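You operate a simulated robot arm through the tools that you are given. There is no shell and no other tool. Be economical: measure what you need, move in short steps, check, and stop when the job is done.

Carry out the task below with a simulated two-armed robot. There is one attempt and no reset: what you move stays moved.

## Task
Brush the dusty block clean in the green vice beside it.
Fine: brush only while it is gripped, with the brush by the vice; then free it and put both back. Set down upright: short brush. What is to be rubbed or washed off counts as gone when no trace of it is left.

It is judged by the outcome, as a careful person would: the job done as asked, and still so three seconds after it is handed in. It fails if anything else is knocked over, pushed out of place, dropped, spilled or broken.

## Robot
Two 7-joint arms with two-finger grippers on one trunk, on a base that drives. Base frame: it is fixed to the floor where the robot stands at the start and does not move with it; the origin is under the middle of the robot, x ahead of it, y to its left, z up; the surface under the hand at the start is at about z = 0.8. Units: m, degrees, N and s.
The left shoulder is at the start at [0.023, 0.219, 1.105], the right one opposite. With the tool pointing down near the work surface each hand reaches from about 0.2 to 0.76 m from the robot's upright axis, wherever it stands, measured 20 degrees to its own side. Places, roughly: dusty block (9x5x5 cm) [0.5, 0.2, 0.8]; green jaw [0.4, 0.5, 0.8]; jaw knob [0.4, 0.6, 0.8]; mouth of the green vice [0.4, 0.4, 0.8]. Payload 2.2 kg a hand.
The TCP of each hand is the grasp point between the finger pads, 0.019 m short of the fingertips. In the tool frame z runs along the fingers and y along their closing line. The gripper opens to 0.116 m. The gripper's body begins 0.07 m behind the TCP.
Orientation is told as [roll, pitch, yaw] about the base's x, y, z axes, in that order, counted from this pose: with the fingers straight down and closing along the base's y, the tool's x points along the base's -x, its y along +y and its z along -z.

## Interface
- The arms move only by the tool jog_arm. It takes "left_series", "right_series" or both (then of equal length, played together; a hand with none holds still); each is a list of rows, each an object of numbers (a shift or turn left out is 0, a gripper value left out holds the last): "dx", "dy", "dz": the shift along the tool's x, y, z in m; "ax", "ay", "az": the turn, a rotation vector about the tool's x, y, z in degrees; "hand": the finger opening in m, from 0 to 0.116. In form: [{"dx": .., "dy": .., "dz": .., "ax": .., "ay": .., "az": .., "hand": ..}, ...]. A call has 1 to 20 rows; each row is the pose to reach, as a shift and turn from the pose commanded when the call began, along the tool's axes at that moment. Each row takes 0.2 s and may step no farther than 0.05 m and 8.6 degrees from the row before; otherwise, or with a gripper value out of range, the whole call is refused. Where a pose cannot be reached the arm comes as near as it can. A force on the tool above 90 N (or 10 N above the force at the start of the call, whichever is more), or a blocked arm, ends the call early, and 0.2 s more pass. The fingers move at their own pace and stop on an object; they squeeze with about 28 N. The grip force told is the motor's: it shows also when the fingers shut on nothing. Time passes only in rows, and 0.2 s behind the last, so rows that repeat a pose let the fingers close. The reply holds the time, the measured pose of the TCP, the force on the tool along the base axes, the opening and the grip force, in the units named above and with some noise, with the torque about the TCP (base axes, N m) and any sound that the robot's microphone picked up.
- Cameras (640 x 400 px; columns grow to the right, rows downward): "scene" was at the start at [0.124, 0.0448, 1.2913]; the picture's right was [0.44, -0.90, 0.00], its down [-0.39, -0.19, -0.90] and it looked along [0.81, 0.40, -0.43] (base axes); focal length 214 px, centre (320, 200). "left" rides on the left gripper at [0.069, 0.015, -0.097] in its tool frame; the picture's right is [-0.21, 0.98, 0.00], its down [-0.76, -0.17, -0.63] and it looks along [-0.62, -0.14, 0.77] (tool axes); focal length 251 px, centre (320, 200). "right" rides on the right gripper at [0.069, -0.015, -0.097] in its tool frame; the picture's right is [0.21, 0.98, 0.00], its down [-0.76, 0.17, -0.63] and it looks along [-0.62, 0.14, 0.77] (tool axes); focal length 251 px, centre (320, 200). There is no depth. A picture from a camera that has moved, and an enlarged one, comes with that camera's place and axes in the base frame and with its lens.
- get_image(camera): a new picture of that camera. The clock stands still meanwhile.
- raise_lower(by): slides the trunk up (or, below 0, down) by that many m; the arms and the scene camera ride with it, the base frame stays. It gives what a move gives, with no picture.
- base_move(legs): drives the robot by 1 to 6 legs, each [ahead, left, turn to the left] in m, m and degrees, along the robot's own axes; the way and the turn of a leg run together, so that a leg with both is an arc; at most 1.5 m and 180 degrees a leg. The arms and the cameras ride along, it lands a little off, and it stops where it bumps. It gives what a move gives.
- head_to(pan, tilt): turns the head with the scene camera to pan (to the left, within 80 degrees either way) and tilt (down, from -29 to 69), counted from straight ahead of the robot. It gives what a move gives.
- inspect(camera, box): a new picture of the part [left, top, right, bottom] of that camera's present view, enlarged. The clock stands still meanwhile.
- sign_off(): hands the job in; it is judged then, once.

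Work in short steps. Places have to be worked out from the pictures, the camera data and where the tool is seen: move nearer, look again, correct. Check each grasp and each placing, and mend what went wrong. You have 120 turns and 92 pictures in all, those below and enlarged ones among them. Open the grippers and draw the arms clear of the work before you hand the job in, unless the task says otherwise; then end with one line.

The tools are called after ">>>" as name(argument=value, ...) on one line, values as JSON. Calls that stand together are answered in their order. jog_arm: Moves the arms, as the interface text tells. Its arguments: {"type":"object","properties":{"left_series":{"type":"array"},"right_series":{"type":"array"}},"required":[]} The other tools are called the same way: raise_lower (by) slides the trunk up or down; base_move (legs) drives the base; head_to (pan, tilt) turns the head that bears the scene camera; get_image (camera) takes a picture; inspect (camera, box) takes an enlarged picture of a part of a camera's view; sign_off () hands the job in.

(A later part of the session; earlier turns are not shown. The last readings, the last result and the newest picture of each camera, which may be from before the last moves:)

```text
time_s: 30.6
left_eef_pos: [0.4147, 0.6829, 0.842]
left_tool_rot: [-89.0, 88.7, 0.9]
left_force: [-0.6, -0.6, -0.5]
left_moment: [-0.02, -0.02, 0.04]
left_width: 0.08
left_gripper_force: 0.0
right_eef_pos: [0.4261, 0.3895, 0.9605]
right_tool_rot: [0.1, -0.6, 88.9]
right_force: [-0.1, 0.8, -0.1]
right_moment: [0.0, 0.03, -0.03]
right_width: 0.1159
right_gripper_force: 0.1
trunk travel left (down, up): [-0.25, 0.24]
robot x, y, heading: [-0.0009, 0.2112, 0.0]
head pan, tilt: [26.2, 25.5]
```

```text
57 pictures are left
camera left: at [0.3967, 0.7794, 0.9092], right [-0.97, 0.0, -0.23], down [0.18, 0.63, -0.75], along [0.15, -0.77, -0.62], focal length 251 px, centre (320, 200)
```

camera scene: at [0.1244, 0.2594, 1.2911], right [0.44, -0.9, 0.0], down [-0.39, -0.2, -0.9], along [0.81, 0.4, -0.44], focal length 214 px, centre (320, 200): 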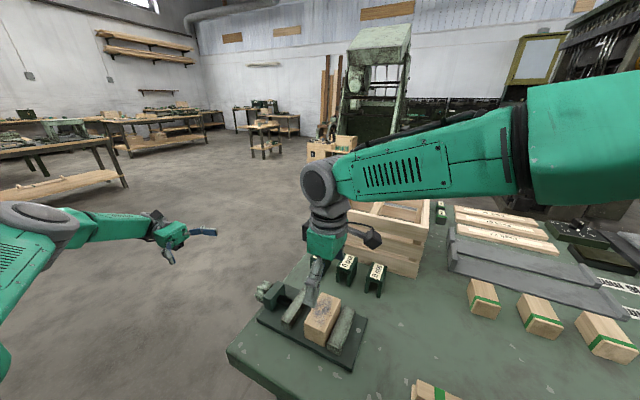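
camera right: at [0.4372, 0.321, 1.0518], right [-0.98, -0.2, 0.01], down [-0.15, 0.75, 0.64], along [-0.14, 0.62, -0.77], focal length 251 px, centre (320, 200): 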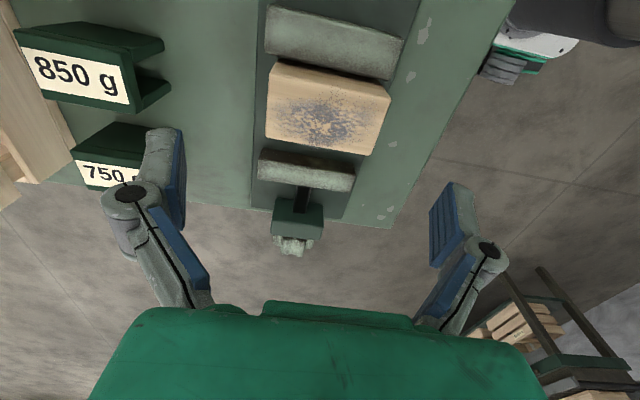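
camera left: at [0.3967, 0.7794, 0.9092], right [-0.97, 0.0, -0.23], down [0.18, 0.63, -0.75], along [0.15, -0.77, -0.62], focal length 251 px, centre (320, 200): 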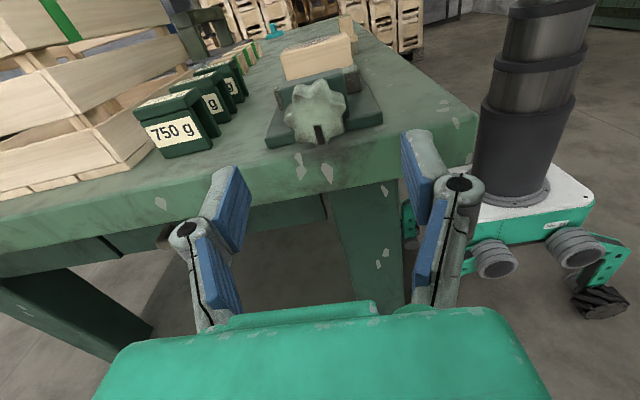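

Knob axis ≈[0.4175, 0.839(z)]. I advance to TCP y≈0.57 and check before gripping.

>>> jog_arm(left_series=[{"dx": -0.002, "dy": -0.0025, "dz": 0.04}, {"dx": -0.002, "dy": -0.0025, "dz": 0.08}, {"dx": -0.002, "dy": -0.0025, "dz": 0.1}, {"dx": -0.002, "dy": -0.0025, "dz": 0.112}, {"dx": -0.002, "dy": -0.0025, "dz": 0.112}, {"dx": -0.002, "dy": -0.0025, "dz": 0.112}])

>>> get_image(camera="left")

>>> inspect(camera="scene", box=[220, 250, 340, 340])

```text
time_s: 32.0
left_eef_pos: [0.4177, 0.5674, 0.8391]
left_tool_rot: [-89.3, 88.7, 0.6]
left_force: [-0.4, -0.8, 0.4]
left_moment: [-0.01, 0.02, -0.02]
left_width: 0.0802
left_gripper_force: 0.0
right_eef_pos: [0.4268, 0.3892, 0.9623]
right_tool_rot: [0.1, -0.6, 88.9]
right_force: [0.8, -0.4, -0.4]
right_moment: [-0.01, -0.03, -0.02]
right_width: 0.1162
right_gripper_force: 0.0
trunk travel left (down, up): [-0.25, 0.24]
robot x, y, heading: [0.0022, 0.2114, 0.2]
head pan, tilt: [26.2, 25.5]
```

```text
56 pictures are left
camera left: at [0.3993, 0.6658, 0.9062], right [-0.97, 0.0, -0.23], down [0.18, 0.63, -0.75], along [0.15, -0.77, -0.61], focal length 251 px, centre (320, 200)
```

left: 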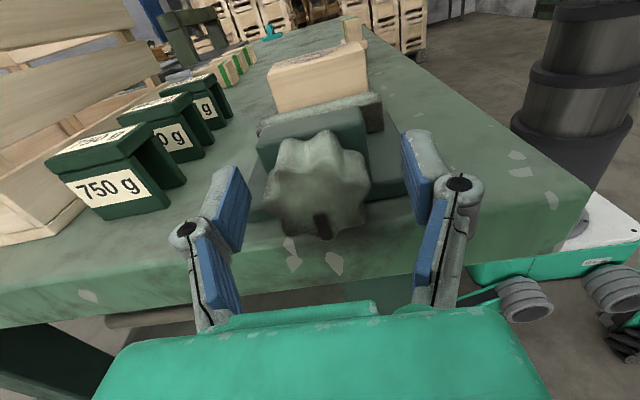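

```text
4.44 times, centred on (280, 295) of scene
camera zoom: at [0.1247, 0.2576, 1.2911], right [0.44, -0.9, 0.0], down [-0.39, -0.19, -0.9], along [0.81, 0.4, -0.44], focal length 953 px, centre (498, -222)
```

zoom: 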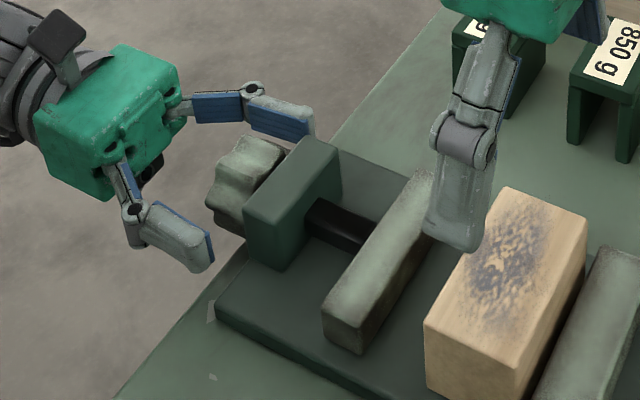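

Fingers straddle the knob. Closing on it.

>>> jog_arm(left_series=[{"hand": 0.03}, {"hand": 0.03}, {"hand": 0.03}, {"hand": 0.03}])

>>> get_image(camera="left")

```text
time_s: 33.0
left_eef_pos: [0.4205, 0.5684, 0.8385]
left_tool_rot: [-90.4, 88.7, -0.3]
left_force: [23.0, 3.9, 10.1]
left_moment: [0.45, -0.15, 0.56]
left_width: 0.0522
left_gripper_force: 44.8
right_eef_pos: [0.4278, 0.3883, 0.9598]
right_tool_rot: [0.3, -0.5, 88.9]
right_force: [-0.3, -0.1, 0.2]
right_moment: [0.0, -0.01, 0.0]
right_width: 0.1156
right_gripper_force: 0.1
trunk travel left (down, up): [-0.25, 0.24]
robot x, y, heading: [0.0012, 0.2112, 0.1]
head pan, tilt: [26.2, 25.5]
```

```text
54 pictures are left
camera left: at [0.4016, 0.6657, 0.9068], right [-0.97, 0.0, -0.24], down [0.18, 0.63, -0.75], along [0.15, -0.77, -0.61], focal length 251 px, centre (320, 200)
```

left: 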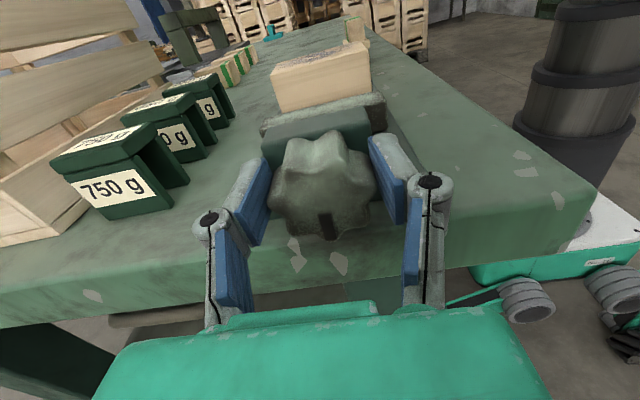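

Gripped at 0.052 with a +x reaction: the axis is a few mm further in +x. I recentre 4 mm and turn +32° (clockwise seen from the knob side).

>>> jog_arm(left_series=[{"dy": -0.004}, {"dy": -0.004, "az": 8}, {"dy": -0.004, "az": 16}, {"dy": -0.004, "az": 24}, {"dy": -0.004, "az": 32}, {"dy": -0.004, "az": 32}])

>>> inspect(camera="scene", box=[220, 250, 340, 340])

>>> get_image(camera="left")

```text
time_s: 34.4
left_eef_pos: [0.4173, 0.5679, 0.8375]
left_tool_rot: [-89.9, 56.8, -0.3]
left_force: [-29.4, 2.2, 1.6]
left_moment: [-0.67, 0.16, -0.97]
left_width: 0.0522
left_gripper_force: 45.6
right_eef_pos: [0.4228, 0.3908, 0.9629]
right_tool_rot: [0.0, -0.6, 88.9]
right_force: [0.7, 0.2, 0.3]
right_moment: [0.0, -0.02, -0.03]
right_width: 0.1164
right_gripper_force: 0.1
trunk travel left (down, up): [-0.25, 0.24]
robot x, y, heading: [-0.0012, 0.2118, 0.2]
head pan, tilt: [26.2, 25.5]
```

```text
4.44 times, centred on (280, 295) of scene
camera zoom: at [0.1195, 0.2584, 1.2915], right [0.44, -0.9, 0.0], down [-0.39, -0.2, -0.9], along [0.81, 0.4, -0.43], focal length 953 px, centre (498, -222)
```

zoom: 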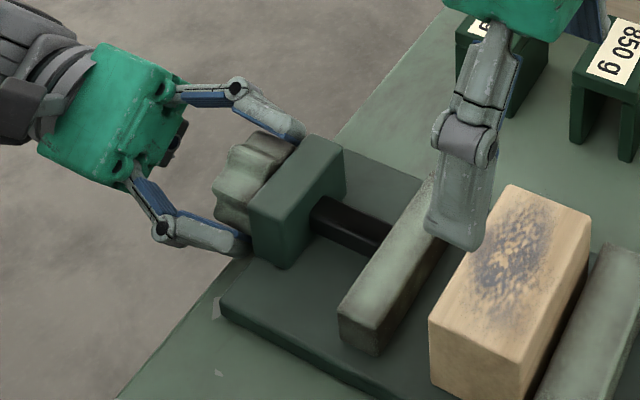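

```text
52 pictures are left
camera left: at [0.3652, 0.666, 0.8865], right [-0.7, 0.01, -0.71], down [0.56, 0.63, -0.54], along [0.45, -0.78, -0.44], focal length 251 px, centre (320, 200)
```

left: 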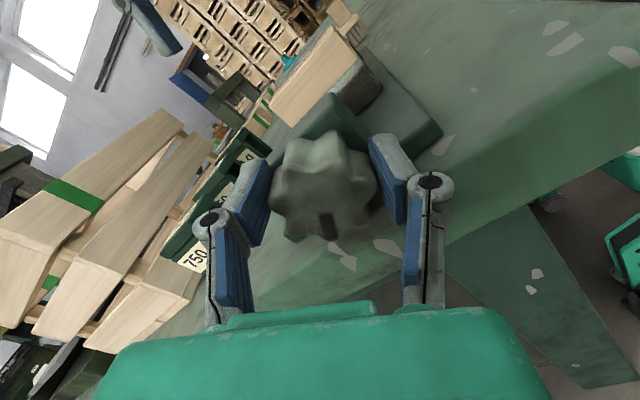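

The jaw advanced ~1 cm for 32°: correct direction, ~80° more needed. Because the lower finger would near the table top when vertical, I'll turn 16° more, let go, withdraw, swing back and regrip.

>>> jog_arm(left_series=[{"dx": 0.0016, "dy": 0.0025, "az": 8}, {"dx": 0.0016, "dy": 0.0025, "az": 16}, {"dx": 0.0016, "dy": 0.0025, "az": 16, "hand": 0.062}, {"dx": 0.0016, "dy": 0.0025, "az": 16, "hand": 0.062}, {"dx": 0.0016, "dy": 0.0025, "dz": -0.03, "az": 16, "hand": 0.062}, {"dx": 0.0016, "dy": 0.0025, "dz": -0.06, "az": 16, "hand": 0.08}, {"dx": 0.0016, "dy": 0.0025, "dz": -0.06, "az": 8, "hand": 0.08}, {"dx": 0.0016, "dy": 0.0025, "dz": -0.06, "az": 0}, {"dx": 0.0016, "dy": 0.0025, "dz": -0.06, "az": -8}, {"dx": 0.0016, "dy": 0.0025, "dz": -0.06, "az": -16}, {"dx": 0.0016, "dy": 0.0025, "dz": -0.06, "az": -24}, {"dx": 0.0016, "dy": 0.0025, "dz": -0.06, "az": -32}, {"dx": 0.0016, "dy": 0.0025, "dz": -0.06, "az": -40}, {"dx": 0.0016, "dy": 0.0025, "dz": -0.06, "az": -48}, {"dx": 0.0016, "dy": 0.0025, "dz": -0.06, "az": -56}, {"dx": 0.0016, "dy": 0.0025, "dz": -0.06, "az": -64}, {"dx": 0.0016, "dy": 0.0025, "dz": -0.06, "az": -72}, {"dx": 0.0016, "dy": 0.0025, "dz": -0.06, "az": -76}, {"dx": 0.0016, "dy": 0.0025, "dz": -0.06, "az": -76}])

>>> get_image(camera="left")

>>> inspect(camera="scene", box=[220, 250, 340, 340])

```text
time_s: 38.4
left_eef_pos: [0.4178, 0.6286, 0.8396]
left_tool_rot: [89.9, 47.1, 179.7]
left_force: [-0.2, -0.5, -0.1]
left_moment: [0.01, 0.04, 0.01]
left_width: 0.0801
left_gripper_force: 0.0
right_eef_pos: [0.4252, 0.3892, 0.9602]
right_tool_rot: [0.2, -0.6, 89.0]
right_force: [-0.9, -0.2, 0.3]
right_moment: [-0.01, 0.0, 0.02]
right_width: 0.1159
right_gripper_force: 0.0
trunk travel left (down, up): [-0.25, 0.24]
robot x, y, heading: [-0.0011, 0.2111, -0.1]
head pan, tilt: [26.2, 25.5]
```

```text
51 pictures are left
camera left: at [0.4526, 0.7264, 0.8988], right [-0.86, 0.0, 0.51], down [-0.39, 0.63, -0.67], along [-0.32, -0.77, -0.55], focal length 251 px, centre (320, 200)
```

left: 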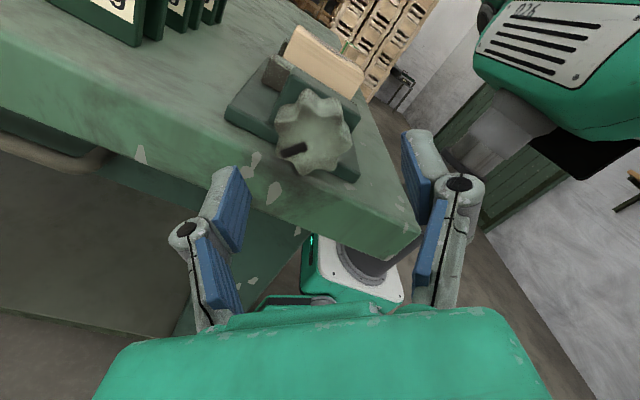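

```text
4.44 times, centred on (280, 295) of scene
camera zoom: at [0.1248, 0.2579, 1.2911], right [0.44, -0.9, 0.0], down [-0.39, -0.19, -0.9], along [0.81, 0.4, -0.44], focal length 953 px, centre (498, -222)
```

zoom: 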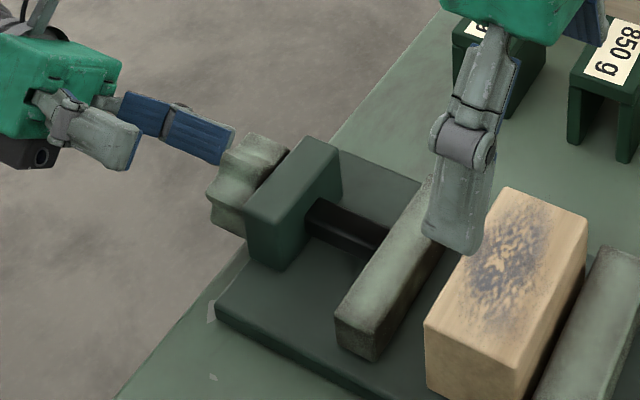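

Both jaw and pointer held. I narrow to 0.064, re-approach tilted −47°, grip and turn 96° with a force watch.

>>> jog_arm(left_series=[{"hand": 0.064}, {"dz": 0.03, "hand": 0.064}, {"dz": 0.05}, {"dz": 0.06}, {"dz": 0.06}, {"dz": 0.06, "hand": 0.03}, {"dz": 0.06, "hand": 0.03}, {"dz": 0.06, "hand": 0.03}, {"dz": 0.06, "az": 8}, {"dz": 0.06, "az": 16}, {"dz": 0.06, "az": 24}, {"dz": 0.06, "az": 32}, {"dz": 0.06, "az": 40}, {"dz": 0.06, "az": 48}, {"dz": 0.06, "az": 48}])

>>> inspect(camera="scene", box=[220, 250, 340, 340])

>>> get_image(camera="left")

```text
time_s: 41.6
left_eef_pos: [0.4195, 0.5692, 0.8355]
left_tool_rot: [-87.4, 84.9, 2.8]
left_force: [23.5, 3.6, -21.7]
left_moment: [0.4, -0.1, 0.3]
left_width: 0.0522
left_gripper_force: 44.8
right_eef_pos: [0.4266, 0.391, 0.9587]
right_tool_rot: [0.4, -0.4, 89.1]
right_force: [-0.2, 0.1, -0.1]
right_moment: [0.0, 0.0, 0.01]
right_width: 0.116
right_gripper_force: 0.1
trunk travel left (down, up): [-0.25, 0.24]
robot x, y, heading: [0.0003, 0.2136, 0.2]
head pan, tilt: [26.2, 25.5]
```

```text
4.44 times, centred on (280, 295) of scene
camera zoom: at [0.1307, 0.2608, 1.2902], right [0.44, -0.9, 0.0], down [-0.39, -0.2, -0.9], along [0.81, 0.4, -0.44], focal length 953 px, centre (498, -222)
```

zoom: 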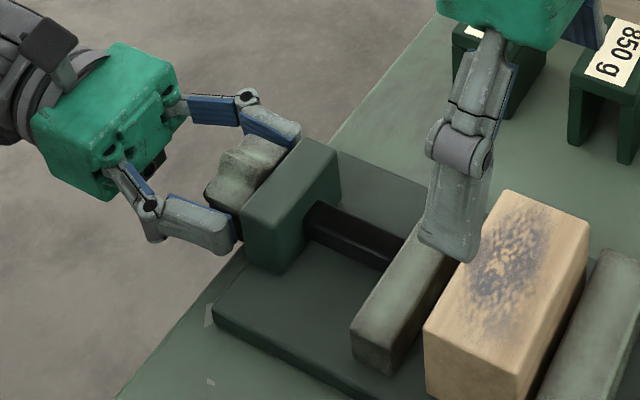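

```text
48 pictures are left
camera left: at [0.3972, 0.6668, 0.9033], right [-0.95, 0.0, -0.3], down [0.23, 0.64, -0.74], along [0.19, -0.77, -0.61], focal length 251 px, centre (320, 200)
```

left: 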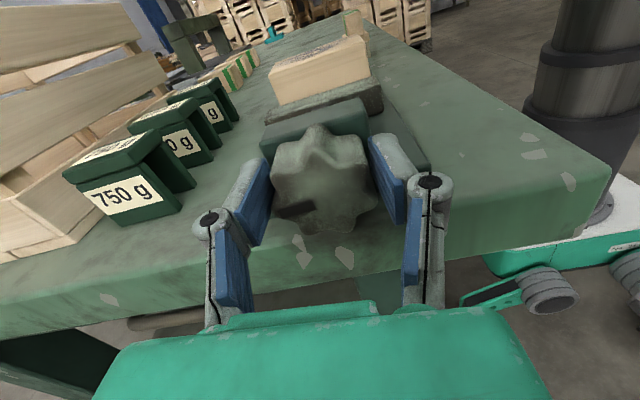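

Turning well; jaw still ~1.5 cm from the block. I recentre slightly and turn 48° more.

>>> jog_arm(left_series=[{"dx": -0.002, "dy": -0.002, "az": 8}, {"dx": -0.002, "dy": -0.002, "az": 16}, {"dx": -0.002, "dy": -0.002, "az": 24}, {"dx": -0.002, "dy": -0.002, "az": 32}, {"dx": -0.002, "dy": -0.002, "az": 40}, {"dx": -0.002, "dy": -0.002, "az": 48}, {"dx": -0.002, "dy": -0.002, "az": 48}])

>>> inspect(camera="scene", box=[220, 250, 340, 340])

```text
time_s: 43.2
left_eef_pos: [0.413, 0.5685, 0.8372]
left_tool_rot: [-90.2, 36.8, -0.5]
left_force: [-38.7, 12.5, 2.1]
left_moment: [0.46, 1.42, -0.52]
left_width: 0.0515
left_gripper_force: 44.9
right_eef_pos: [0.4213, 0.3933, 0.9641]
right_tool_rot: [-0.3, -0.6, 89.2]
right_force: [-1.7, -0.2, 0.6]
right_moment: [0.0, -0.02, 0.01]
right_width: 0.116
right_gripper_force: 0.1
trunk travel left (down, up): [-0.25, 0.24]
robot x, y, heading: [0.0, 0.2103, 0.0]
head pan, tilt: [26.2, 25.5]
```

```text
4.44 times, centred on (280, 295) of scene
camera zoom: at [0.1182, 0.2614, 1.2916], right [0.44, -0.9, 0.01], down [-0.39, -0.2, -0.9], along [0.81, 0.4, -0.43], focal length 953 px, centre (498, -222)
```

zoom: 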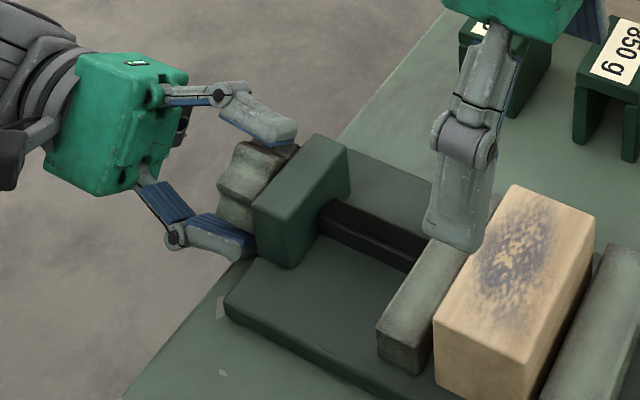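

Torque about y has risen to 1.4 N·m, so it may be clamping. I check the gaps from the right-hand camera.

>>> inspect(camera="right", box=[230, 0, 430, 125])

>>> inspect(camera="right", box=[230, 110, 430, 270])

```text
3.20 times, centred on (330, 62) of right
camera zoom: at [0.4336, 0.3227, 1.0602], right [-0.98, -0.2, -0.01], down [-0.16, 0.75, 0.64], along [-0.12, 0.63, -0.77], focal length 805 px, centre (288, 640)
```

zoom: 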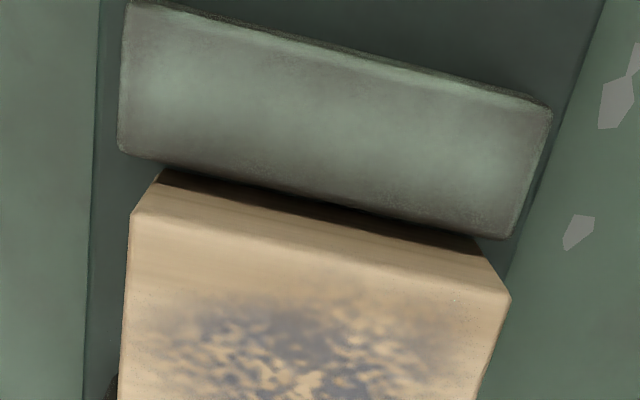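

```text
2.50 times, centred on (330, 190) of right
camera zoom: at [0.4336, 0.3227, 1.0602], right [-0.98, -0.2, -0.01], down [-0.16, 0.75, 0.64], along [-0.12, 0.63, -0.77], focal length 629 px, centre (295, 225)
```

zoom: 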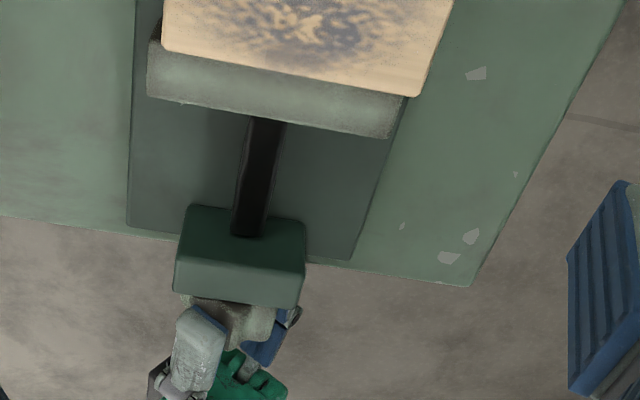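

Nearly closed. I release, withdraw, swing back and will regrip to tighten and confirm.

>>> jog_arm(left_series=[{"hand": 0.062}, {"hand": 0.062}, {"dz": -0.03, "hand": 0.062}, {"dz": -0.06}, {"dz": -0.06, "az": -8}, {"dz": -0.06, "az": -16}, {"dz": -0.06, "az": -24}, {"dz": -0.06, "az": -32}, {"dz": -0.06, "az": -40}, {"dz": -0.06, "az": -48}, {"dz": -0.06, "az": -56}, {"dz": -0.06, "az": -64}, {"dz": -0.06, "az": -72}, {"dz": -0.06, "az": -80}, {"dz": -0.06, "az": -80}, {"dz": -0.06, "az": -80}])

>>> get_image(camera="left")

>>> inspect(camera="scene", box=[240, 260, 380, 370])

```text
time_s: 46.6
left_eef_pos: [0.4211, 0.6271, 0.8387]
left_tool_rot: [89.5, 63.2, 179.5]
left_force: [-1.0, 0.1, -0.5]
left_moment: [-0.04, -0.02, 0.0]
left_width: 0.0619
left_gripper_force: 0.0
right_eef_pos: [0.4305, 0.3852, 0.9675]
right_tool_rot: [0.0, -1.2, 88.4]
right_force: [-0.1, -1.1, -0.2]
right_moment: [0.02, 0.03, -0.01]
right_width: 0.1162
right_gripper_force: 0.0
trunk travel left (down, up): [-0.25, 0.24]
robot x, y, heading: [-0.0016, 0.2092, 0.0]
head pan, tilt: [26.2, 25.5]
```

```text
44 pictures are left
camera left: at [0.4373, 0.7235, 0.9059], right [-0.97, 0.0, 0.25], down [-0.19, 0.64, -0.75], along [-0.16, -0.77, -0.61], focal length 251 px, centre (320, 200)
```

left: 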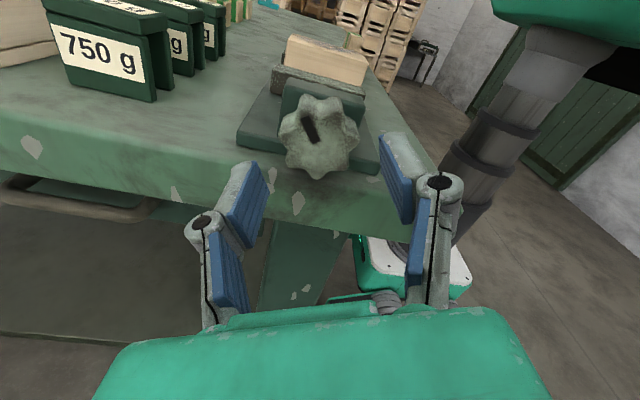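

```text
3.64 times, centred on (310, 315) of scene
camera zoom: at [0.1249, 0.2492, 1.2914], right [0.44, -0.9, 0.0], down [-0.39, -0.19, -0.9], along [0.81, 0.4, -0.43], focal length 780 px, centre (356, -218)
```

zoom: 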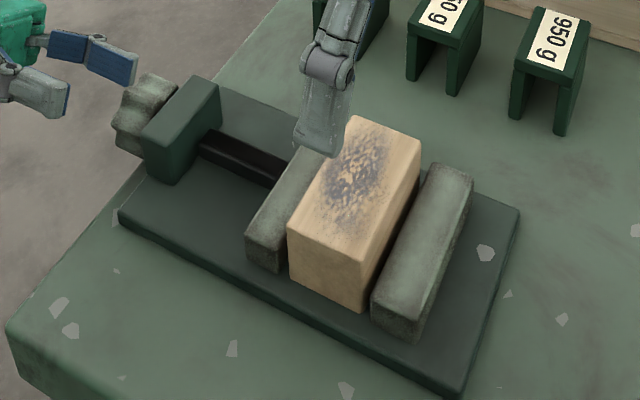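

A few mm of play remain. Regrip and turn another ~48°, watching torque.

>>> jog_arm(left_series=[{"dy": 0.001, "dz": 0.03}, {"dy": 0.002, "dz": 0.05}, {"dy": 0.002, "dz": 0.0585}, {"dy": 0.002, "dz": 0.0585}, {"dy": 0.002, "dz": 0.0585, "hand": 0.03}, {"dy": 0.002, "dz": 0.0585, "hand": 0.03}, {"dy": 0.002, "dz": 0.0585, "hand": 0.03}, {"dy": 0.002, "dz": 0.0585, "az": 8}, {"dy": 0.002, "dz": 0.0585, "az": 16}, {"dy": 0.002, "dz": 0.0585, "az": 24}, {"dy": 0.002, "dz": 0.0585, "az": 32}, {"dy": 0.002, "dz": 0.0585, "az": 32}])

>>> inspect(camera="scene", box=[240, 260, 380, 370])

```text
time_s: 49.2
left_eef_pos: [0.4187, 0.5705, 0.8368]
left_tool_rot: [-90.2, 84.8, -0.4]
left_force: [7.3, 15.3, -4.0]
left_moment: [0.16, -0.07, 0.03]
left_width: 0.0517
left_gripper_force: 45.5
right_eef_pos: [0.4235, 0.3937, 0.959]
right_tool_rot: [0.4, -0.4, 89.2]
right_force: [-0.3, -0.7, -0.3]
right_moment: [0.02, 0.03, -0.03]
right_width: 0.1161
right_gripper_force: 0.1
trunk travel left (down, up): [-0.25, 0.24]
robot x, y, heading: [0.003, 0.2082, -0.0]
head pan, tilt: [26.2, 25.5]
```

```text
3.64 times, centred on (310, 315) of scene
camera zoom: at [0.1262, 0.2626, 1.2907], right [0.44, -0.9, 0.01], down [-0.39, -0.2, -0.9], along [0.81, 0.39, -0.44], focal length 780 px, centre (356, -218)
```

zoom: 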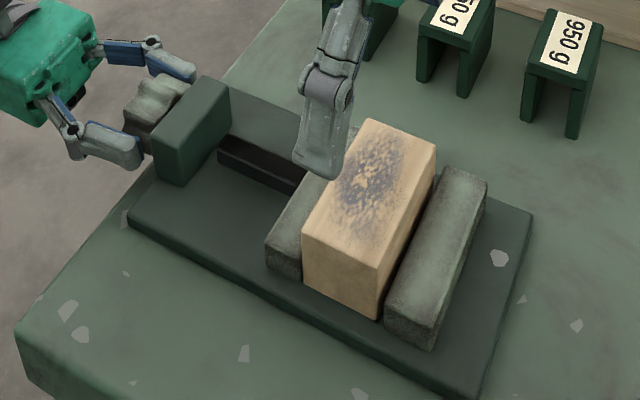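

Still turning freely (torque≈0); gap to the fixed jaw is shrinking. Continue 40°.

>>> jog_arm(left_series=[{"az": 8}, {"az": 16}, {"az": 24}, {"az": 32}, {"az": 40}, {"az": 48}, {"az": 48}])

>>> inspect(camera="scene", box=[240, 260, 380, 370])

```text
time_s: 50.8
left_eef_pos: [0.4147, 0.5684, 0.8378]
left_tool_rot: [-90.0, 36.9, -0.3]
left_force: [-25.2, -5.7, -11.1]
left_moment: [-0.13, 1.11, -0.24]
left_width: 0.0516
left_gripper_force: 45.2
right_eef_pos: [0.4243, 0.3885, 0.9644]
right_tool_rot: [-0.1, -0.7, 88.9]
right_force: [-0.5, 0.3, -0.3]
right_moment: [0.0, -0.01, 0.0]
right_width: 0.1162
right_gripper_force: 0.0
trunk travel left (down, up): [-0.25, 0.24]
robot x, y, heading: [-0.0035, 0.2122, 0.1]
head pan, tilt: [26.2, 25.5]
```

```text
3.64 times, centred on (310, 315) of scene
camera zoom: at [0.1219, 0.2572, 1.2913], right [0.44, -0.9, 0.0], down [-0.39, -0.19, -0.9], along [0.81, 0.4, -0.43], focal length 780 px, centre (356, -218)
```

zoom: 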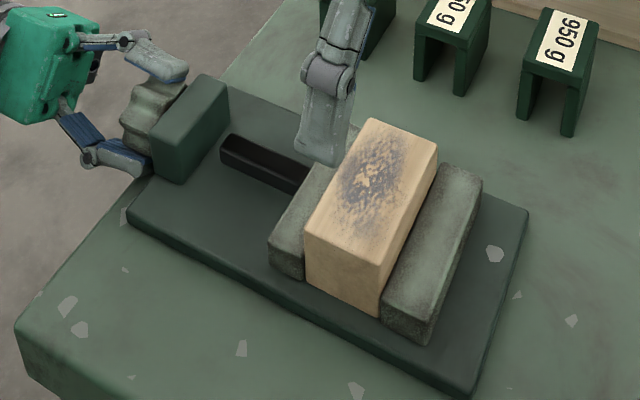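

Block now looks tight against the fixed jaw, torque 1.1 N·m. One more regrip stroke to confirm it is firmly clamped.

>>> jog_arm(left_series=[{"hand": 0.062}, {"hand": 0.062}, {"dz": -0.03, "hand": 0.062}, {"dz": -0.06}, {"dz": -0.06, "az": -8}, {"dz": -0.06, "az": -16}, {"dz": -0.06, "az": -24}, {"dz": -0.06, "az": -32}, {"dz": -0.06, "az": -40}, {"dz": -0.06, "az": -48}, {"dz": -0.06, "az": -56}, {"dz": -0.06, "az": -64}, {"dz": -0.06, "az": -72}, {"dz": -0.06, "az": -80}, {"dz": -0.06, "az": -80}, {"dz": -0.06, "az": -80}])

>>> jog_arm(left_series=[{"dz": 0.03}, {"dz": 0.05}, {"dz": 0.0585}, {"dz": 0.0585}, {"dz": 0.0585, "hand": 0.03}, {"dz": 0.0585, "hand": 0.03}, {"dz": 0.0585, "hand": 0.03}, {"dz": 0.0585, "az": 8}, {"dz": 0.0585, "az": 16}, {"dz": 0.0585, "az": 24}, {"dz": 0.0585, "az": 24}])

>>> get_image(camera="left")

```text
time_s: 54.2
left_eef_pos: [0.4182, 0.6312, 0.838]
left_tool_rot: [90.0, 63.2, 179.9]
left_force: [-0.3, 0.1, 0.1]
left_moment: [-0.01, 0.02, 0.01]
left_width: 0.0619
left_gripper_force: 0.1
right_eef_pos: [0.4263, 0.3897, 0.9633]
right_tool_rot: [0.1, -0.9, 88.7]
right_force: [0.1, 0.4, 0.8]
right_moment: [-0.03, 0.0, 0.02]
right_width: 0.1159
right_gripper_force: 0.0
trunk travel left (down, up): [-0.25, 0.24]
robot x, y, heading: [0.0025, 0.2129, -0.1]
head pan, tilt: [26.2, 25.5]
```

```text
time_s: 56.6
left_eef_pos: [0.4217, 0.5729, 0.8365]
left_tool_rot: [89.9, 87.3, 179.9]
left_force: [27.7, 5.4, -7.2]
left_moment: [0.07, 0.32, 0.5]
left_width: 0.0519
left_gripper_force: 45.1
right_eef_pos: [0.4261, 0.3914, 0.9573]
right_tool_rot: [0.5, -0.5, 89.2]
right_force: [0.0, 0.3, 0.6]
right_moment: [-0.02, -0.02, -0.01]
right_width: 0.1159
right_gripper_force: 0.0
trunk travel left (down, up): [-0.25, 0.24]
robot x, y, heading: [0.0004, 0.2114, -0.1]
head pan, tilt: [26.2, 25.5]
```

```text
40 pictures are left
camera left: at [0.4077, 0.6706, 0.9059], right [-0.99, 0.0, -0.17], down [0.13, 0.63, -0.76], along [0.11, -0.77, -0.62], focal length 251 px, centre (320, 200)
```

left: 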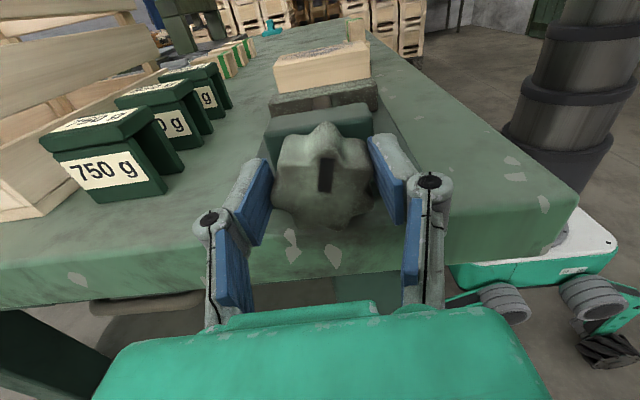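

Pointer is at the top; I turn a further 32° and compare the pointer to see whether the knob is stalling.

>>> jog_arm(left_series=[{"az": 8}, {"az": 16}, {"az": 24}, {"az": 24}])

>>> get_image(camera="left")

```text
time_s: 57.6
left_eef_pos: [0.4154, 0.5727, 0.841]
left_tool_rot: [-90.9, 68.6, -1.0]
left_force: [-0.8, 11.5, 25.7]
left_moment: [-1.02, 0.42, -0.02]
left_width: 0.0514
left_gripper_force: 44.6
right_eef_pos: [0.4224, 0.3904, 0.9649]
right_tool_rot: [-0.1, -0.6, 89.2]
right_force: [1.1, -0.2, -0.1]
right_moment: [0.02, 0.02, 0.03]
right_width: 0.116
right_gripper_force: 0.0
trunk travel left (down, up): [-0.25, 0.24]
robot x, y, heading: [-0.0009, 0.2065, 0.2]
head pan, tilt: [26.2, 25.5]
```

```text
39 pictures are left
camera left: at [0.3755, 0.6696, 0.898], right [-0.83, 0.0, -0.56], down [0.43, 0.63, -0.65], along [0.35, -0.78, -0.52], focal length 251 px, centre (320, 200)
```

left: 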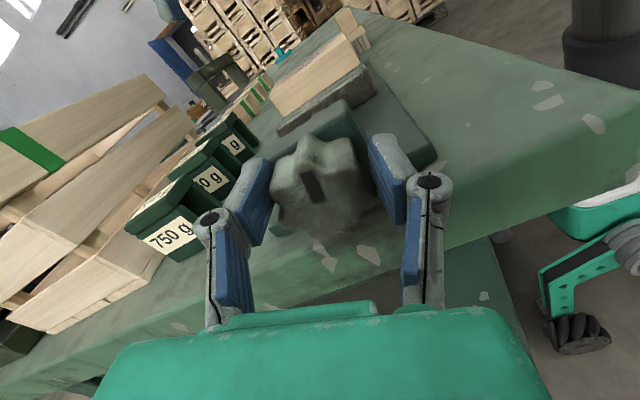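

The pointer stayed put while the hand turned: the vice is firmly closed. I let go and withdraw the left hand, and bring the right hand over the brush.

>>> jog_arm(left_series=[{"hand": 0.062}, {"hand": 0.062}, {"dz": -0.03, "hand": 0.062}, {"dz": -0.06}, {"dz": -0.09}, {"dz": -0.12}, {"dz": -0.15}, {"dz": -0.15}, {"dz": -0.15}, {"dz": -0.15}], right_series=[{"dz": -0.02}, {"dz": -0.04}, {"dx": 0.03, "dy": 0.01, "dz": -0.05}, {"dx": 0.07, "dy": 0.02, "dz": -0.05}, {"dx": 0.11, "dy": 0.03, "dz": -0.05}, {"dx": 0.15, "dy": 0.045, "dz": -0.05}, {"dx": 0.19, "dy": 0.057, "dz": -0.05}, {"dx": 0.224, "dy": 0.067, "dz": -0.05}, {"dx": 0.224, "dy": 0.067, "dz": -0.05}, {"dx": 0.224, "dy": 0.067, "dz": -0.05}])

>>> inspect(camera="right", box=[220, 30, 460, 180])

>>> get_image(camera="scene")

```text
time_s: 59.8
left_eef_pos: [0.417, 0.7228, 0.8387]
left_tool_rot: [-90.1, 68.8, -0.2]
left_force: [-0.2, -0.4, -0.7]
left_moment: [-0.02, 0.03, -0.02]
left_width: 0.062
left_gripper_force: 0.1
right_eef_pos: [0.3528, 0.1716, 1.0048]
right_tool_rot: [0.1, 0.1, 90.0]
right_force: [0.4, 0.6, 0.2]
right_moment: [-0.03, -0.03, -0.03]
right_width: 0.1157
right_gripper_force: 0.0
trunk travel left (down, up): [-0.25, 0.24]
robot x, y, heading: [0.0031, 0.2109, -0.0]
head pan, tilt: [26.2, 25.5]
```

```text
2.67 times, centred on (340, 105) of right
camera zoom: at [0.3664, 0.1023, 1.1027], right [-0.98, -0.21, 0.0], down [-0.17, 0.76, 0.63], along [-0.14, 0.62, -0.78], focal length 670 px, centre (267, 453)
```

zoom: 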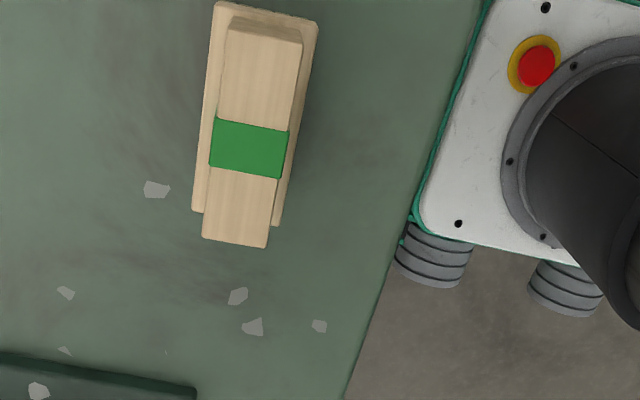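

```text
37 pictures are left
camera scene: at [0.124, 0.2572, 1.2912], right [0.44, -0.9, 0.0], down [-0.39, -0.19, -0.9], along [0.81, 0.4, -0.44], focal length 214 px, centre (320, 200)
```

scene: 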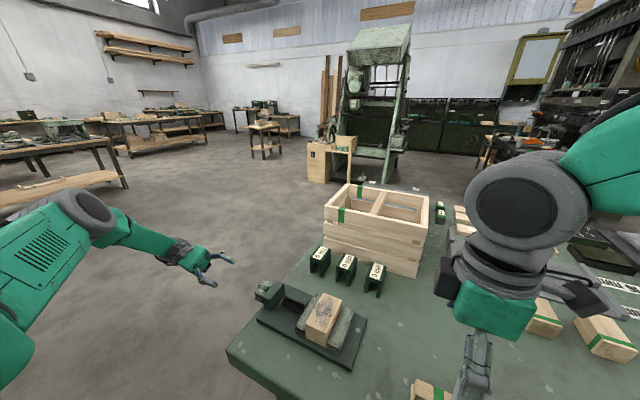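

Left is clear; brush handle centre ≈[0.358,0.166], yaw ≈3°, handle ~2.5 cm thick with a wider ledge below. I descend to just above it and check the height.

>>> jog_arm(right_series=[{"dx": 0.0045, "dy": -0.005, "dz": 0.03, "az": -1.5, "hand": 0.07}, {"dx": 0.0045, "dy": -0.005, "dz": 0.06, "az": -3}, {"dx": 0.0045, "dy": -0.005, "dz": 0.09, "az": -3}, {"dx": 0.0045, "dy": -0.005, "dz": 0.115, "az": -3}, {"dx": 0.0045, "dy": -0.005, "dz": 0.115, "az": -3}, {"dx": 0.0045, "dy": -0.005, "dz": 0.115, "az": -3}])

>>> get_image(camera="right")

>>> head_to(pan=0, tilt=55)

>>> get_image(camera="scene")

```text
time_s: 61.2
left_eef_pos: [0.4163, 0.7212, 0.8387]
left_tool_rot: [-89.9, 68.8, 0.0]
left_force: [0.5, 0.7, 0.1]
left_moment: [0.02, 0.01, 0.02]
left_width: 0.0621
left_gripper_force: 0.0
right_eef_pos: [0.3567, 0.1642, 0.8918]
right_tool_rot: [0.1, 0.1, 93.0]
right_force: [0.3, 1.1, -0.2]
right_moment: [-0.01, 0.0, 0.0]
right_width: 0.0698
right_gripper_force: 0.0
trunk travel left (down, up): [-0.25, 0.24]
robot x, y, heading: [-0.0004, 0.2082, -0.0]
head pan, tilt: [26.2, 25.5]
```

```text
36 pictures are left
camera right: at [0.3739, 0.0975, 0.9886], right [-0.96, -0.27, 0.0], down [-0.2, 0.75, 0.63], along [-0.17, 0.61, -0.78], focal length 251 px, centre (320, 200)
```

right: 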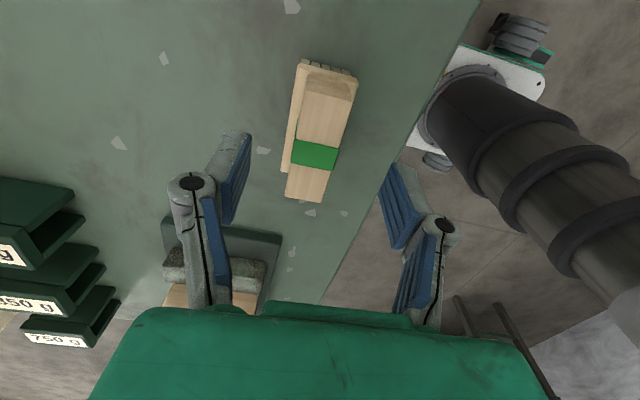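

```text
time_s: 62.2
left_eef_pos: [0.4164, 0.722, 0.838]
left_tool_rot: [-90.0, 68.8, -0.1]
left_force: [-0.5, -0.4, -0.4]
left_moment: [0.01, 0.0, -0.02]
left_width: 0.0621
left_gripper_force: 0.1
right_eef_pos: [0.3563, 0.1646, 0.8919]
right_tool_rot: [0.1, 0.1, 93.0]
right_force: [0.7, 0.8, 0.0]
right_moment: [0.0, -0.04, 0.0]
right_width: 0.0699
right_gripper_force: 0.0
trunk travel left (down, up): [-0.25, 0.24]
robot x, y, heading: [-0.0002, 0.2125, -0.1]
head pan, tilt: [0.0, 55.0]
```

```text
35 pictures are left
camera scene: at [0.1137, 0.2162, 1.2483], right [0.0, -1.0, 0.0], down [-0.82, 0.0, -0.57], along [0.57, 0.0, -0.82], focal length 214 px, centre (320, 200)
```

scene: 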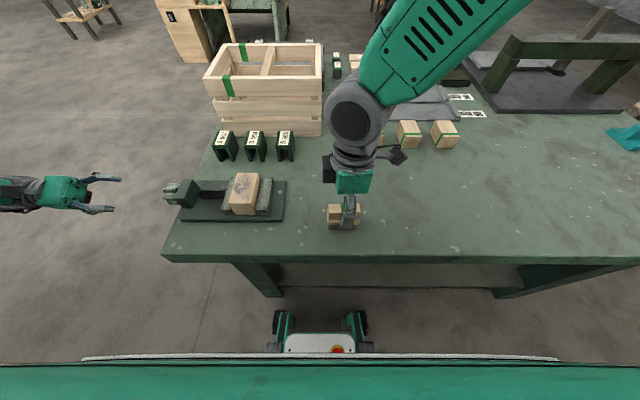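

Two views put the handle top at z≈0.862 and centre [0.357,0.166]. I lower to z≈0.858 and grip.

>>> jog_arm(right_series=[{"dx": -0.001, "dz": 0.015}, {"dx": -0.001, "dz": 0.033}, {"dx": -0.001, "dz": 0.033}, {"dx": -0.001, "dz": 0.033, "hand": 0.01}, {"dx": -0.001, "dz": 0.033, "hand": 0.01}, {"dx": -0.001, "dz": 0.033, "hand": 0.01}, {"dx": -0.001, "dz": 0.033, "hand": 0.01}])

>>> get_image(camera="right")

>>> inspect(camera="scene", box=[290, 160, 400, 250])

```text
time_s: 63.8
left_eef_pos: [0.4168, 0.722, 0.8376]
left_tool_rot: [-90.1, 68.8, -0.1]
left_force: [0.1, -0.7, 0.1]
left_moment: [0.0, -0.04, 0.01]
left_width: 0.0621
left_gripper_force: 0.2
right_eef_pos: [0.3555, 0.1666, 0.8601]
right_tool_rot: [0.1, 0.2, 93.0]
right_force: [0.9, 0.9, 1.1]
right_moment: [0.12, -0.01, -0.01]
right_width: 0.0244
right_gripper_force: 28.7
trunk travel left (down, up): [-0.25, 0.24]
robot x, y, heading: [-0.0, 0.2114, 0.1]
head pan, tilt: [0.0, 55.0]
```

```text
34 pictures are left
camera right: at [0.3738, 0.0989, 0.957], right [-0.96, -0.27, 0.0], down [-0.2, 0.75, 0.63], along [-0.17, 0.61, -0.78], focal length 251 px, centre (320, 200)
```

right: 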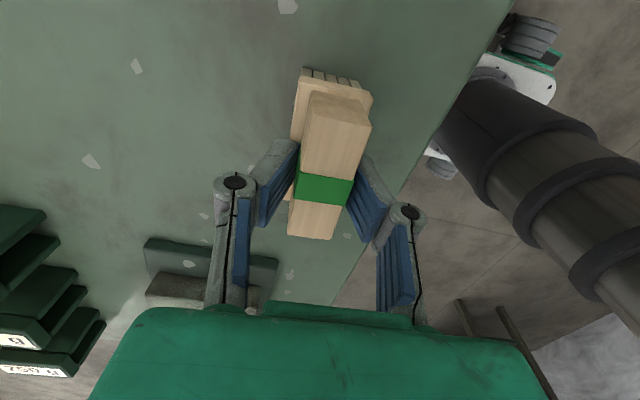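

```text
4.44 times, centred on (345, 205) of scene
camera zoom: at [0.1137, 0.2164, 1.2483], right [0.0, -1.0, 0.0], down [-0.82, 0.0, -0.57], along [0.57, 0.0, -0.82], focal length 953 px, centre (209, 178)
```

zoom: 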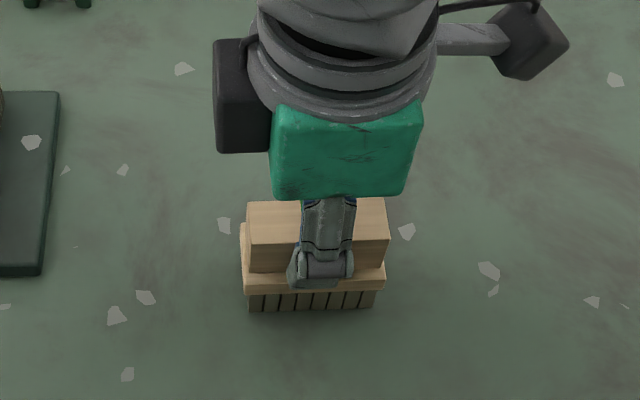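

Brush gripped (0.0244). I lift it and carry it above the block in the vice.

>>> jog_arm(right_series=[{"dz": -0.03}, {"dz": -0.07}, {"dz": -0.11}, {"dx": -0.03, "dy": -0.01, "dz": -0.12, "az": 1}, {"dx": -0.07, "dy": -0.023, "dz": -0.12, "az": 2}, {"dx": -0.11, "dy": -0.037, "dz": -0.12, "az": 3}, {"dx": -0.15, "dy": -0.05, "dz": -0.12, "az": 3}, {"dx": -0.19, "dy": -0.063, "dz": -0.12, "az": 3}, {"dx": -0.2175, "dy": -0.0724, "dz": -0.12, "az": 3}, {"dx": -0.2175, "dy": -0.0724, "dz": -0.12, "az": 3}, {"dx": -0.2175, "dy": -0.0724, "dz": -0.12, "az": 3}])

>>> get_image(camera="right")

>>> inspect(camera="scene", box=[150, 100, 350, 250])

```text
time_s: 66.2
left_eef_pos: [0.4193, 0.7223, 0.8374]
left_tool_rot: [-90.0, 68.8, -0.1]
left_force: [0.2, 0.7, -0.9]
left_moment: [0.02, 0.01, 0.0]
left_width: 0.0619
left_gripper_force: 0.2
right_eef_pos: [0.4317, 0.3767, 0.9894]
right_tool_rot: [0.3, -1.3, 88.1]
right_force: [0.0, 1.1, -0.8]
right_moment: [0.03, 0.03, 0.03]
right_width: 0.0245
right_gripper_force: 28.1
trunk travel left (down, up): [-0.25, 0.24]
robot x, y, heading: [-0.0001, 0.2135, -0.0]
head pan, tilt: [0.0, 55.0]
```

```text
32 pictures are left
camera right: at [0.445, 0.3057, 1.0846], right [-0.98, -0.18, 0.0], down [-0.14, 0.75, 0.65], along [-0.12, 0.64, -0.76], focal length 251 px, centre (320, 200)
```

right: 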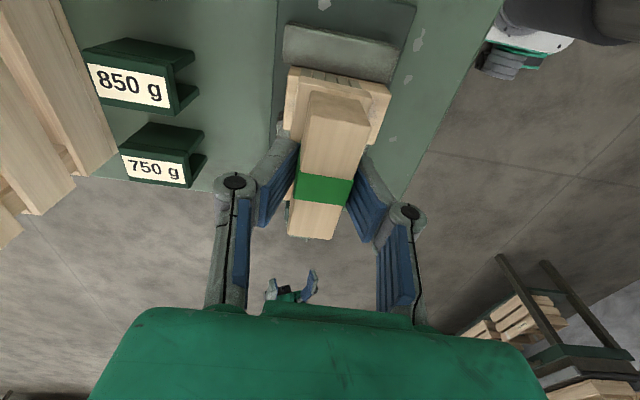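

```text
2.67 times, centred on (250, 175) of scene
camera zoom: at [0.1148, 0.2183, 1.2481], right [0.0, -1.0, 0.01], down [-0.82, 0.0, -0.57], along [0.57, 0.0, -0.82], focal length 572 px, centre (507, 267)
```

zoom: 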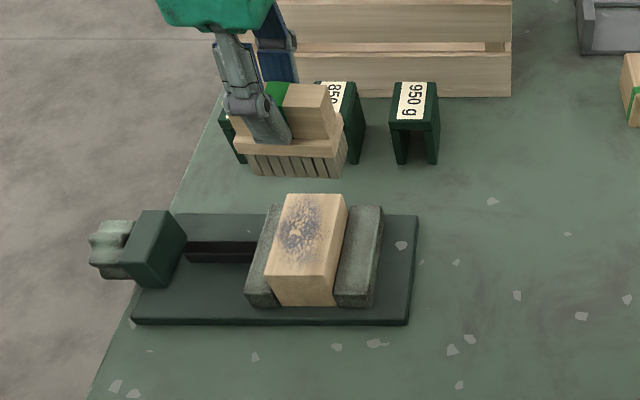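

Block top spans x≈0.372–0.461, y≈0.363–0.413, z≈0.865. I lower the bristles to just above its surface.

>>> jog_arm(right_series=[{"dz": 0.02}, {"dz": 0.04}, {"dz": 0.05}, {"dz": 0.05}, {"dz": 0.05}])

>>> inspect(camera="scene", box=[150, 100, 350, 250])

```text
time_s: 67.4
left_eef_pos: [0.4174, 0.7213, 0.8369]
left_tool_rot: [-89.9, 68.9, 0.0]
left_force: [0.5, -0.5, 0.5]
left_moment: [0.01, -0.01, 0.0]
left_width: 0.0622
left_gripper_force: 0.1
right_eef_pos: [0.4236, 0.3845, 0.9315]
right_tool_rot: [0.1, -0.4, 89.0]
right_force: [0.3, 0.2, -0.5]
right_moment: [0.03, 0.03, 0.03]
right_width: 0.0245
right_gripper_force: 28.0
trunk travel left (down, up): [-0.25, 0.24]
robot x, y, heading: [-0.0023, 0.2098, -0.3]
head pan, tilt: [0.0, 55.0]
```

```text
2.67 times, centred on (250, 175) of scene
camera zoom: at [0.1142, 0.2177, 1.2482], right [0.0, -1.0, 0.01], down [-0.82, 0.0, -0.57], along [0.57, 0.0, -0.82], focal length 572 px, centre (507, 267)
```

zoom: 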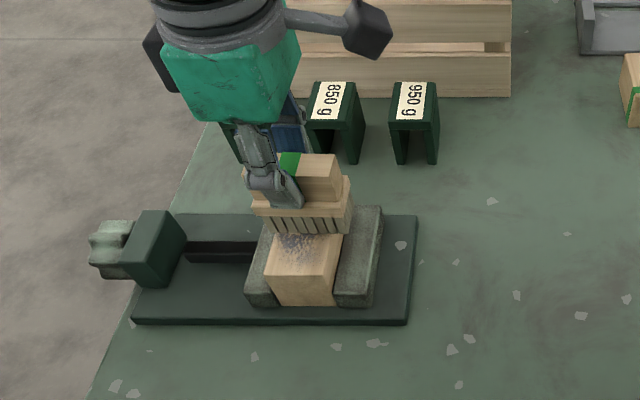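

Just above the surface. I press ~1 cm lower (command) and stroke back and forth along x.

>>> jog_arm(right_series=[{"dy": -0.02, "dz": 0.0}, {"dy": -0.03, "dz": 0.006}, {"dy": -0.03, "dz": 0.01}, {"dy": -0.01, "dz": 0.01}, {"dy": 0.01, "dz": 0.01}, {"dy": 0.03, "dz": 0.01}, {"dy": 0.05, "dz": 0.01}, {"dy": 0.06, "dz": 0.01}, {"dy": 0.04, "dz": 0.01}, {"dy": 0.02, "dz": 0.01}, {"dy": 0.0, "dz": 0.01}, {"dy": -0.02, "dz": 0.01}, {"dy": -0.035, "dz": 0.01}, {"dy": -0.035, "dz": 0.01}])

>>> inspect(camera="scene", box=[150, 100, 350, 250])

```text
time_s: 70.4
left_eef_pos: [0.4162, 0.721, 0.8382]
left_tool_rot: [-90.0, 68.9, 0.0]
left_force: [-0.2, 0.6, -0.4]
left_moment: [0.01, 0.02, -0.02]
left_width: 0.0618
left_gripper_force: 0.0
right_eef_pos: [0.4509, 0.3865, 0.9203]
right_tool_rot: [0.0, 0.1, 90.1]
right_force: [-4.8, -0.6, 13.5]
right_moment: [0.15, 0.27, 0.03]
right_width: 0.0244
right_gripper_force: 27.6
trunk travel left (down, up): [-0.25, 0.24]
robot x, y, heading: [0.0034, 0.2133, 0.2]
head pan, tilt: [0.0, 55.0]
```

```text
2.67 times, centred on (250, 175) of scene
camera zoom: at [0.1121, 0.2164, 1.2486], right [0.0, -1.0, 0.0], down [-0.82, 0.0, -0.57], along [0.57, 0.0, -0.82], focal length 572 px, centre (507, 267)
```

zoom: 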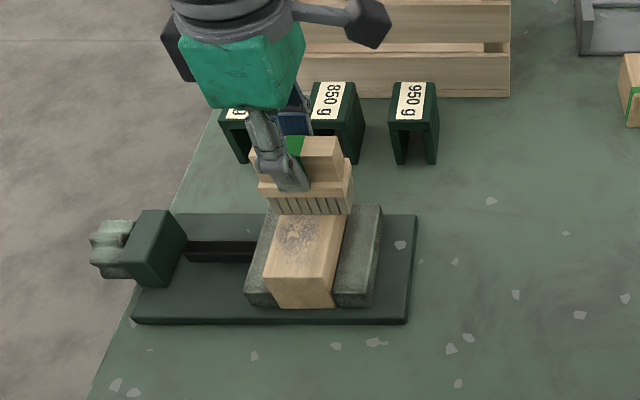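

13 N of bristle contact and the dust is fading. More strokes.

>>> jog_arm(right_series=[{"dy": 0.025}, {"dy": 0.05}, {"dy": 0.075}, {"dy": 0.09}, {"dy": 0.065}, {"dy": 0.04}, {"dy": 0.015}, {"dy": -0.005}, {"dy": 0.02}, {"dy": 0.045}, {"dy": 0.07}, {"dy": 0.09}, {"dy": 0.065}, {"dy": 0.04}, {"dy": 0.015}, {"dy": -0.005}, {"dy": 0.02}, {"dy": 0.045}, {"dy": 0.07}, {"dy": 0.09}])

>>> jog_arm(right_series=[{"dy": -0.025}, {"dy": -0.05}, {"dy": -0.075}, {"dy": -0.095}, {"dy": -0.07}, {"dy": -0.045}, {"dy": -0.02}, {"dy": 0.0}, {"dy": -0.025}, {"dy": -0.05}, {"dy": -0.075}, {"dy": -0.095}, {"dy": -0.07}, {"dy": -0.045}, {"dy": -0.02}, {"dy": 0.0}, {"dy": -0.025}, {"dy": -0.05}, {"dy": -0.075}, {"dy": -0.095}])

>>> inspect(camera="scene", box=[150, 100, 350, 250])

```text
time_s: 74.6
left_eef_pos: [0.4176, 0.7223, 0.8385]
left_tool_rot: [-90.0, 68.7, 0.0]
left_force: [-0.2, -0.2, 0.6]
left_moment: [0.02, 0.01, 0.0]
left_width: 0.0617
left_gripper_force: 0.1
right_eef_pos: [0.3696, 0.3806, 0.9194]
right_tool_rot: [1.1, -0.5, 88.4]
right_force: [2.1, -1.1, 3.3]
right_moment: [-0.13, -0.14, -0.01]
right_width: 0.0243
right_gripper_force: 28.2
trunk travel left (down, up): [-0.25, 0.24]
robot x, y, heading: [-0.0016, 0.213, -0.1]
head pan, tilt: [0.0, 55.0]
```

```text
time_s: 78.8
left_eef_pos: [0.4163, 0.7213, 0.8387]
left_tool_rot: [-89.9, 68.8, 0.0]
left_force: [0.2, 0.1, -0.5]
left_moment: [0.03, 0.0, 0.0]
left_width: 0.0617
left_gripper_force: 0.1
right_eef_pos: [0.4538, 0.389, 0.9195]
right_tool_rot: [0.0, 0.1, 90.1]
right_force: [-1.4, 1.2, 8.2]
right_moment: [0.29, 0.11, 0.01]
right_width: 0.0244
right_gripper_force: 28.0
trunk travel left (down, up): [-0.25, 0.24]
robot x, y, heading: [-0.0011, 0.2092, 0.1]
head pan, tilt: [0.0, 55.0]
```

```text
2.67 times, centred on (250, 175) of scene
camera zoom: at [0.1128, 0.2169, 1.2485], right [0.0, -1.0, 0.0], down [-0.82, 0.0, -0.57], along [0.57, 0.0, -0.82], focal length 572 px, centre (507, 267)
```

zoom: 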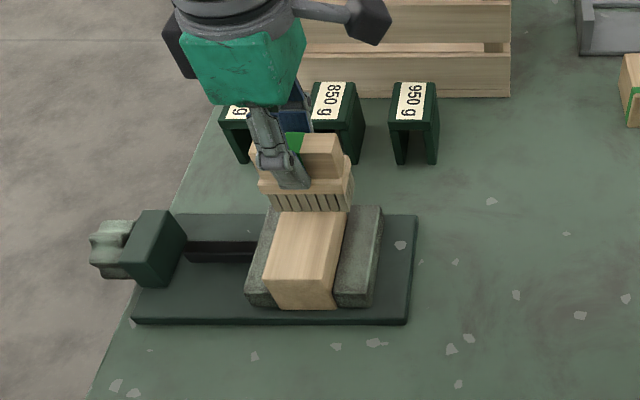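

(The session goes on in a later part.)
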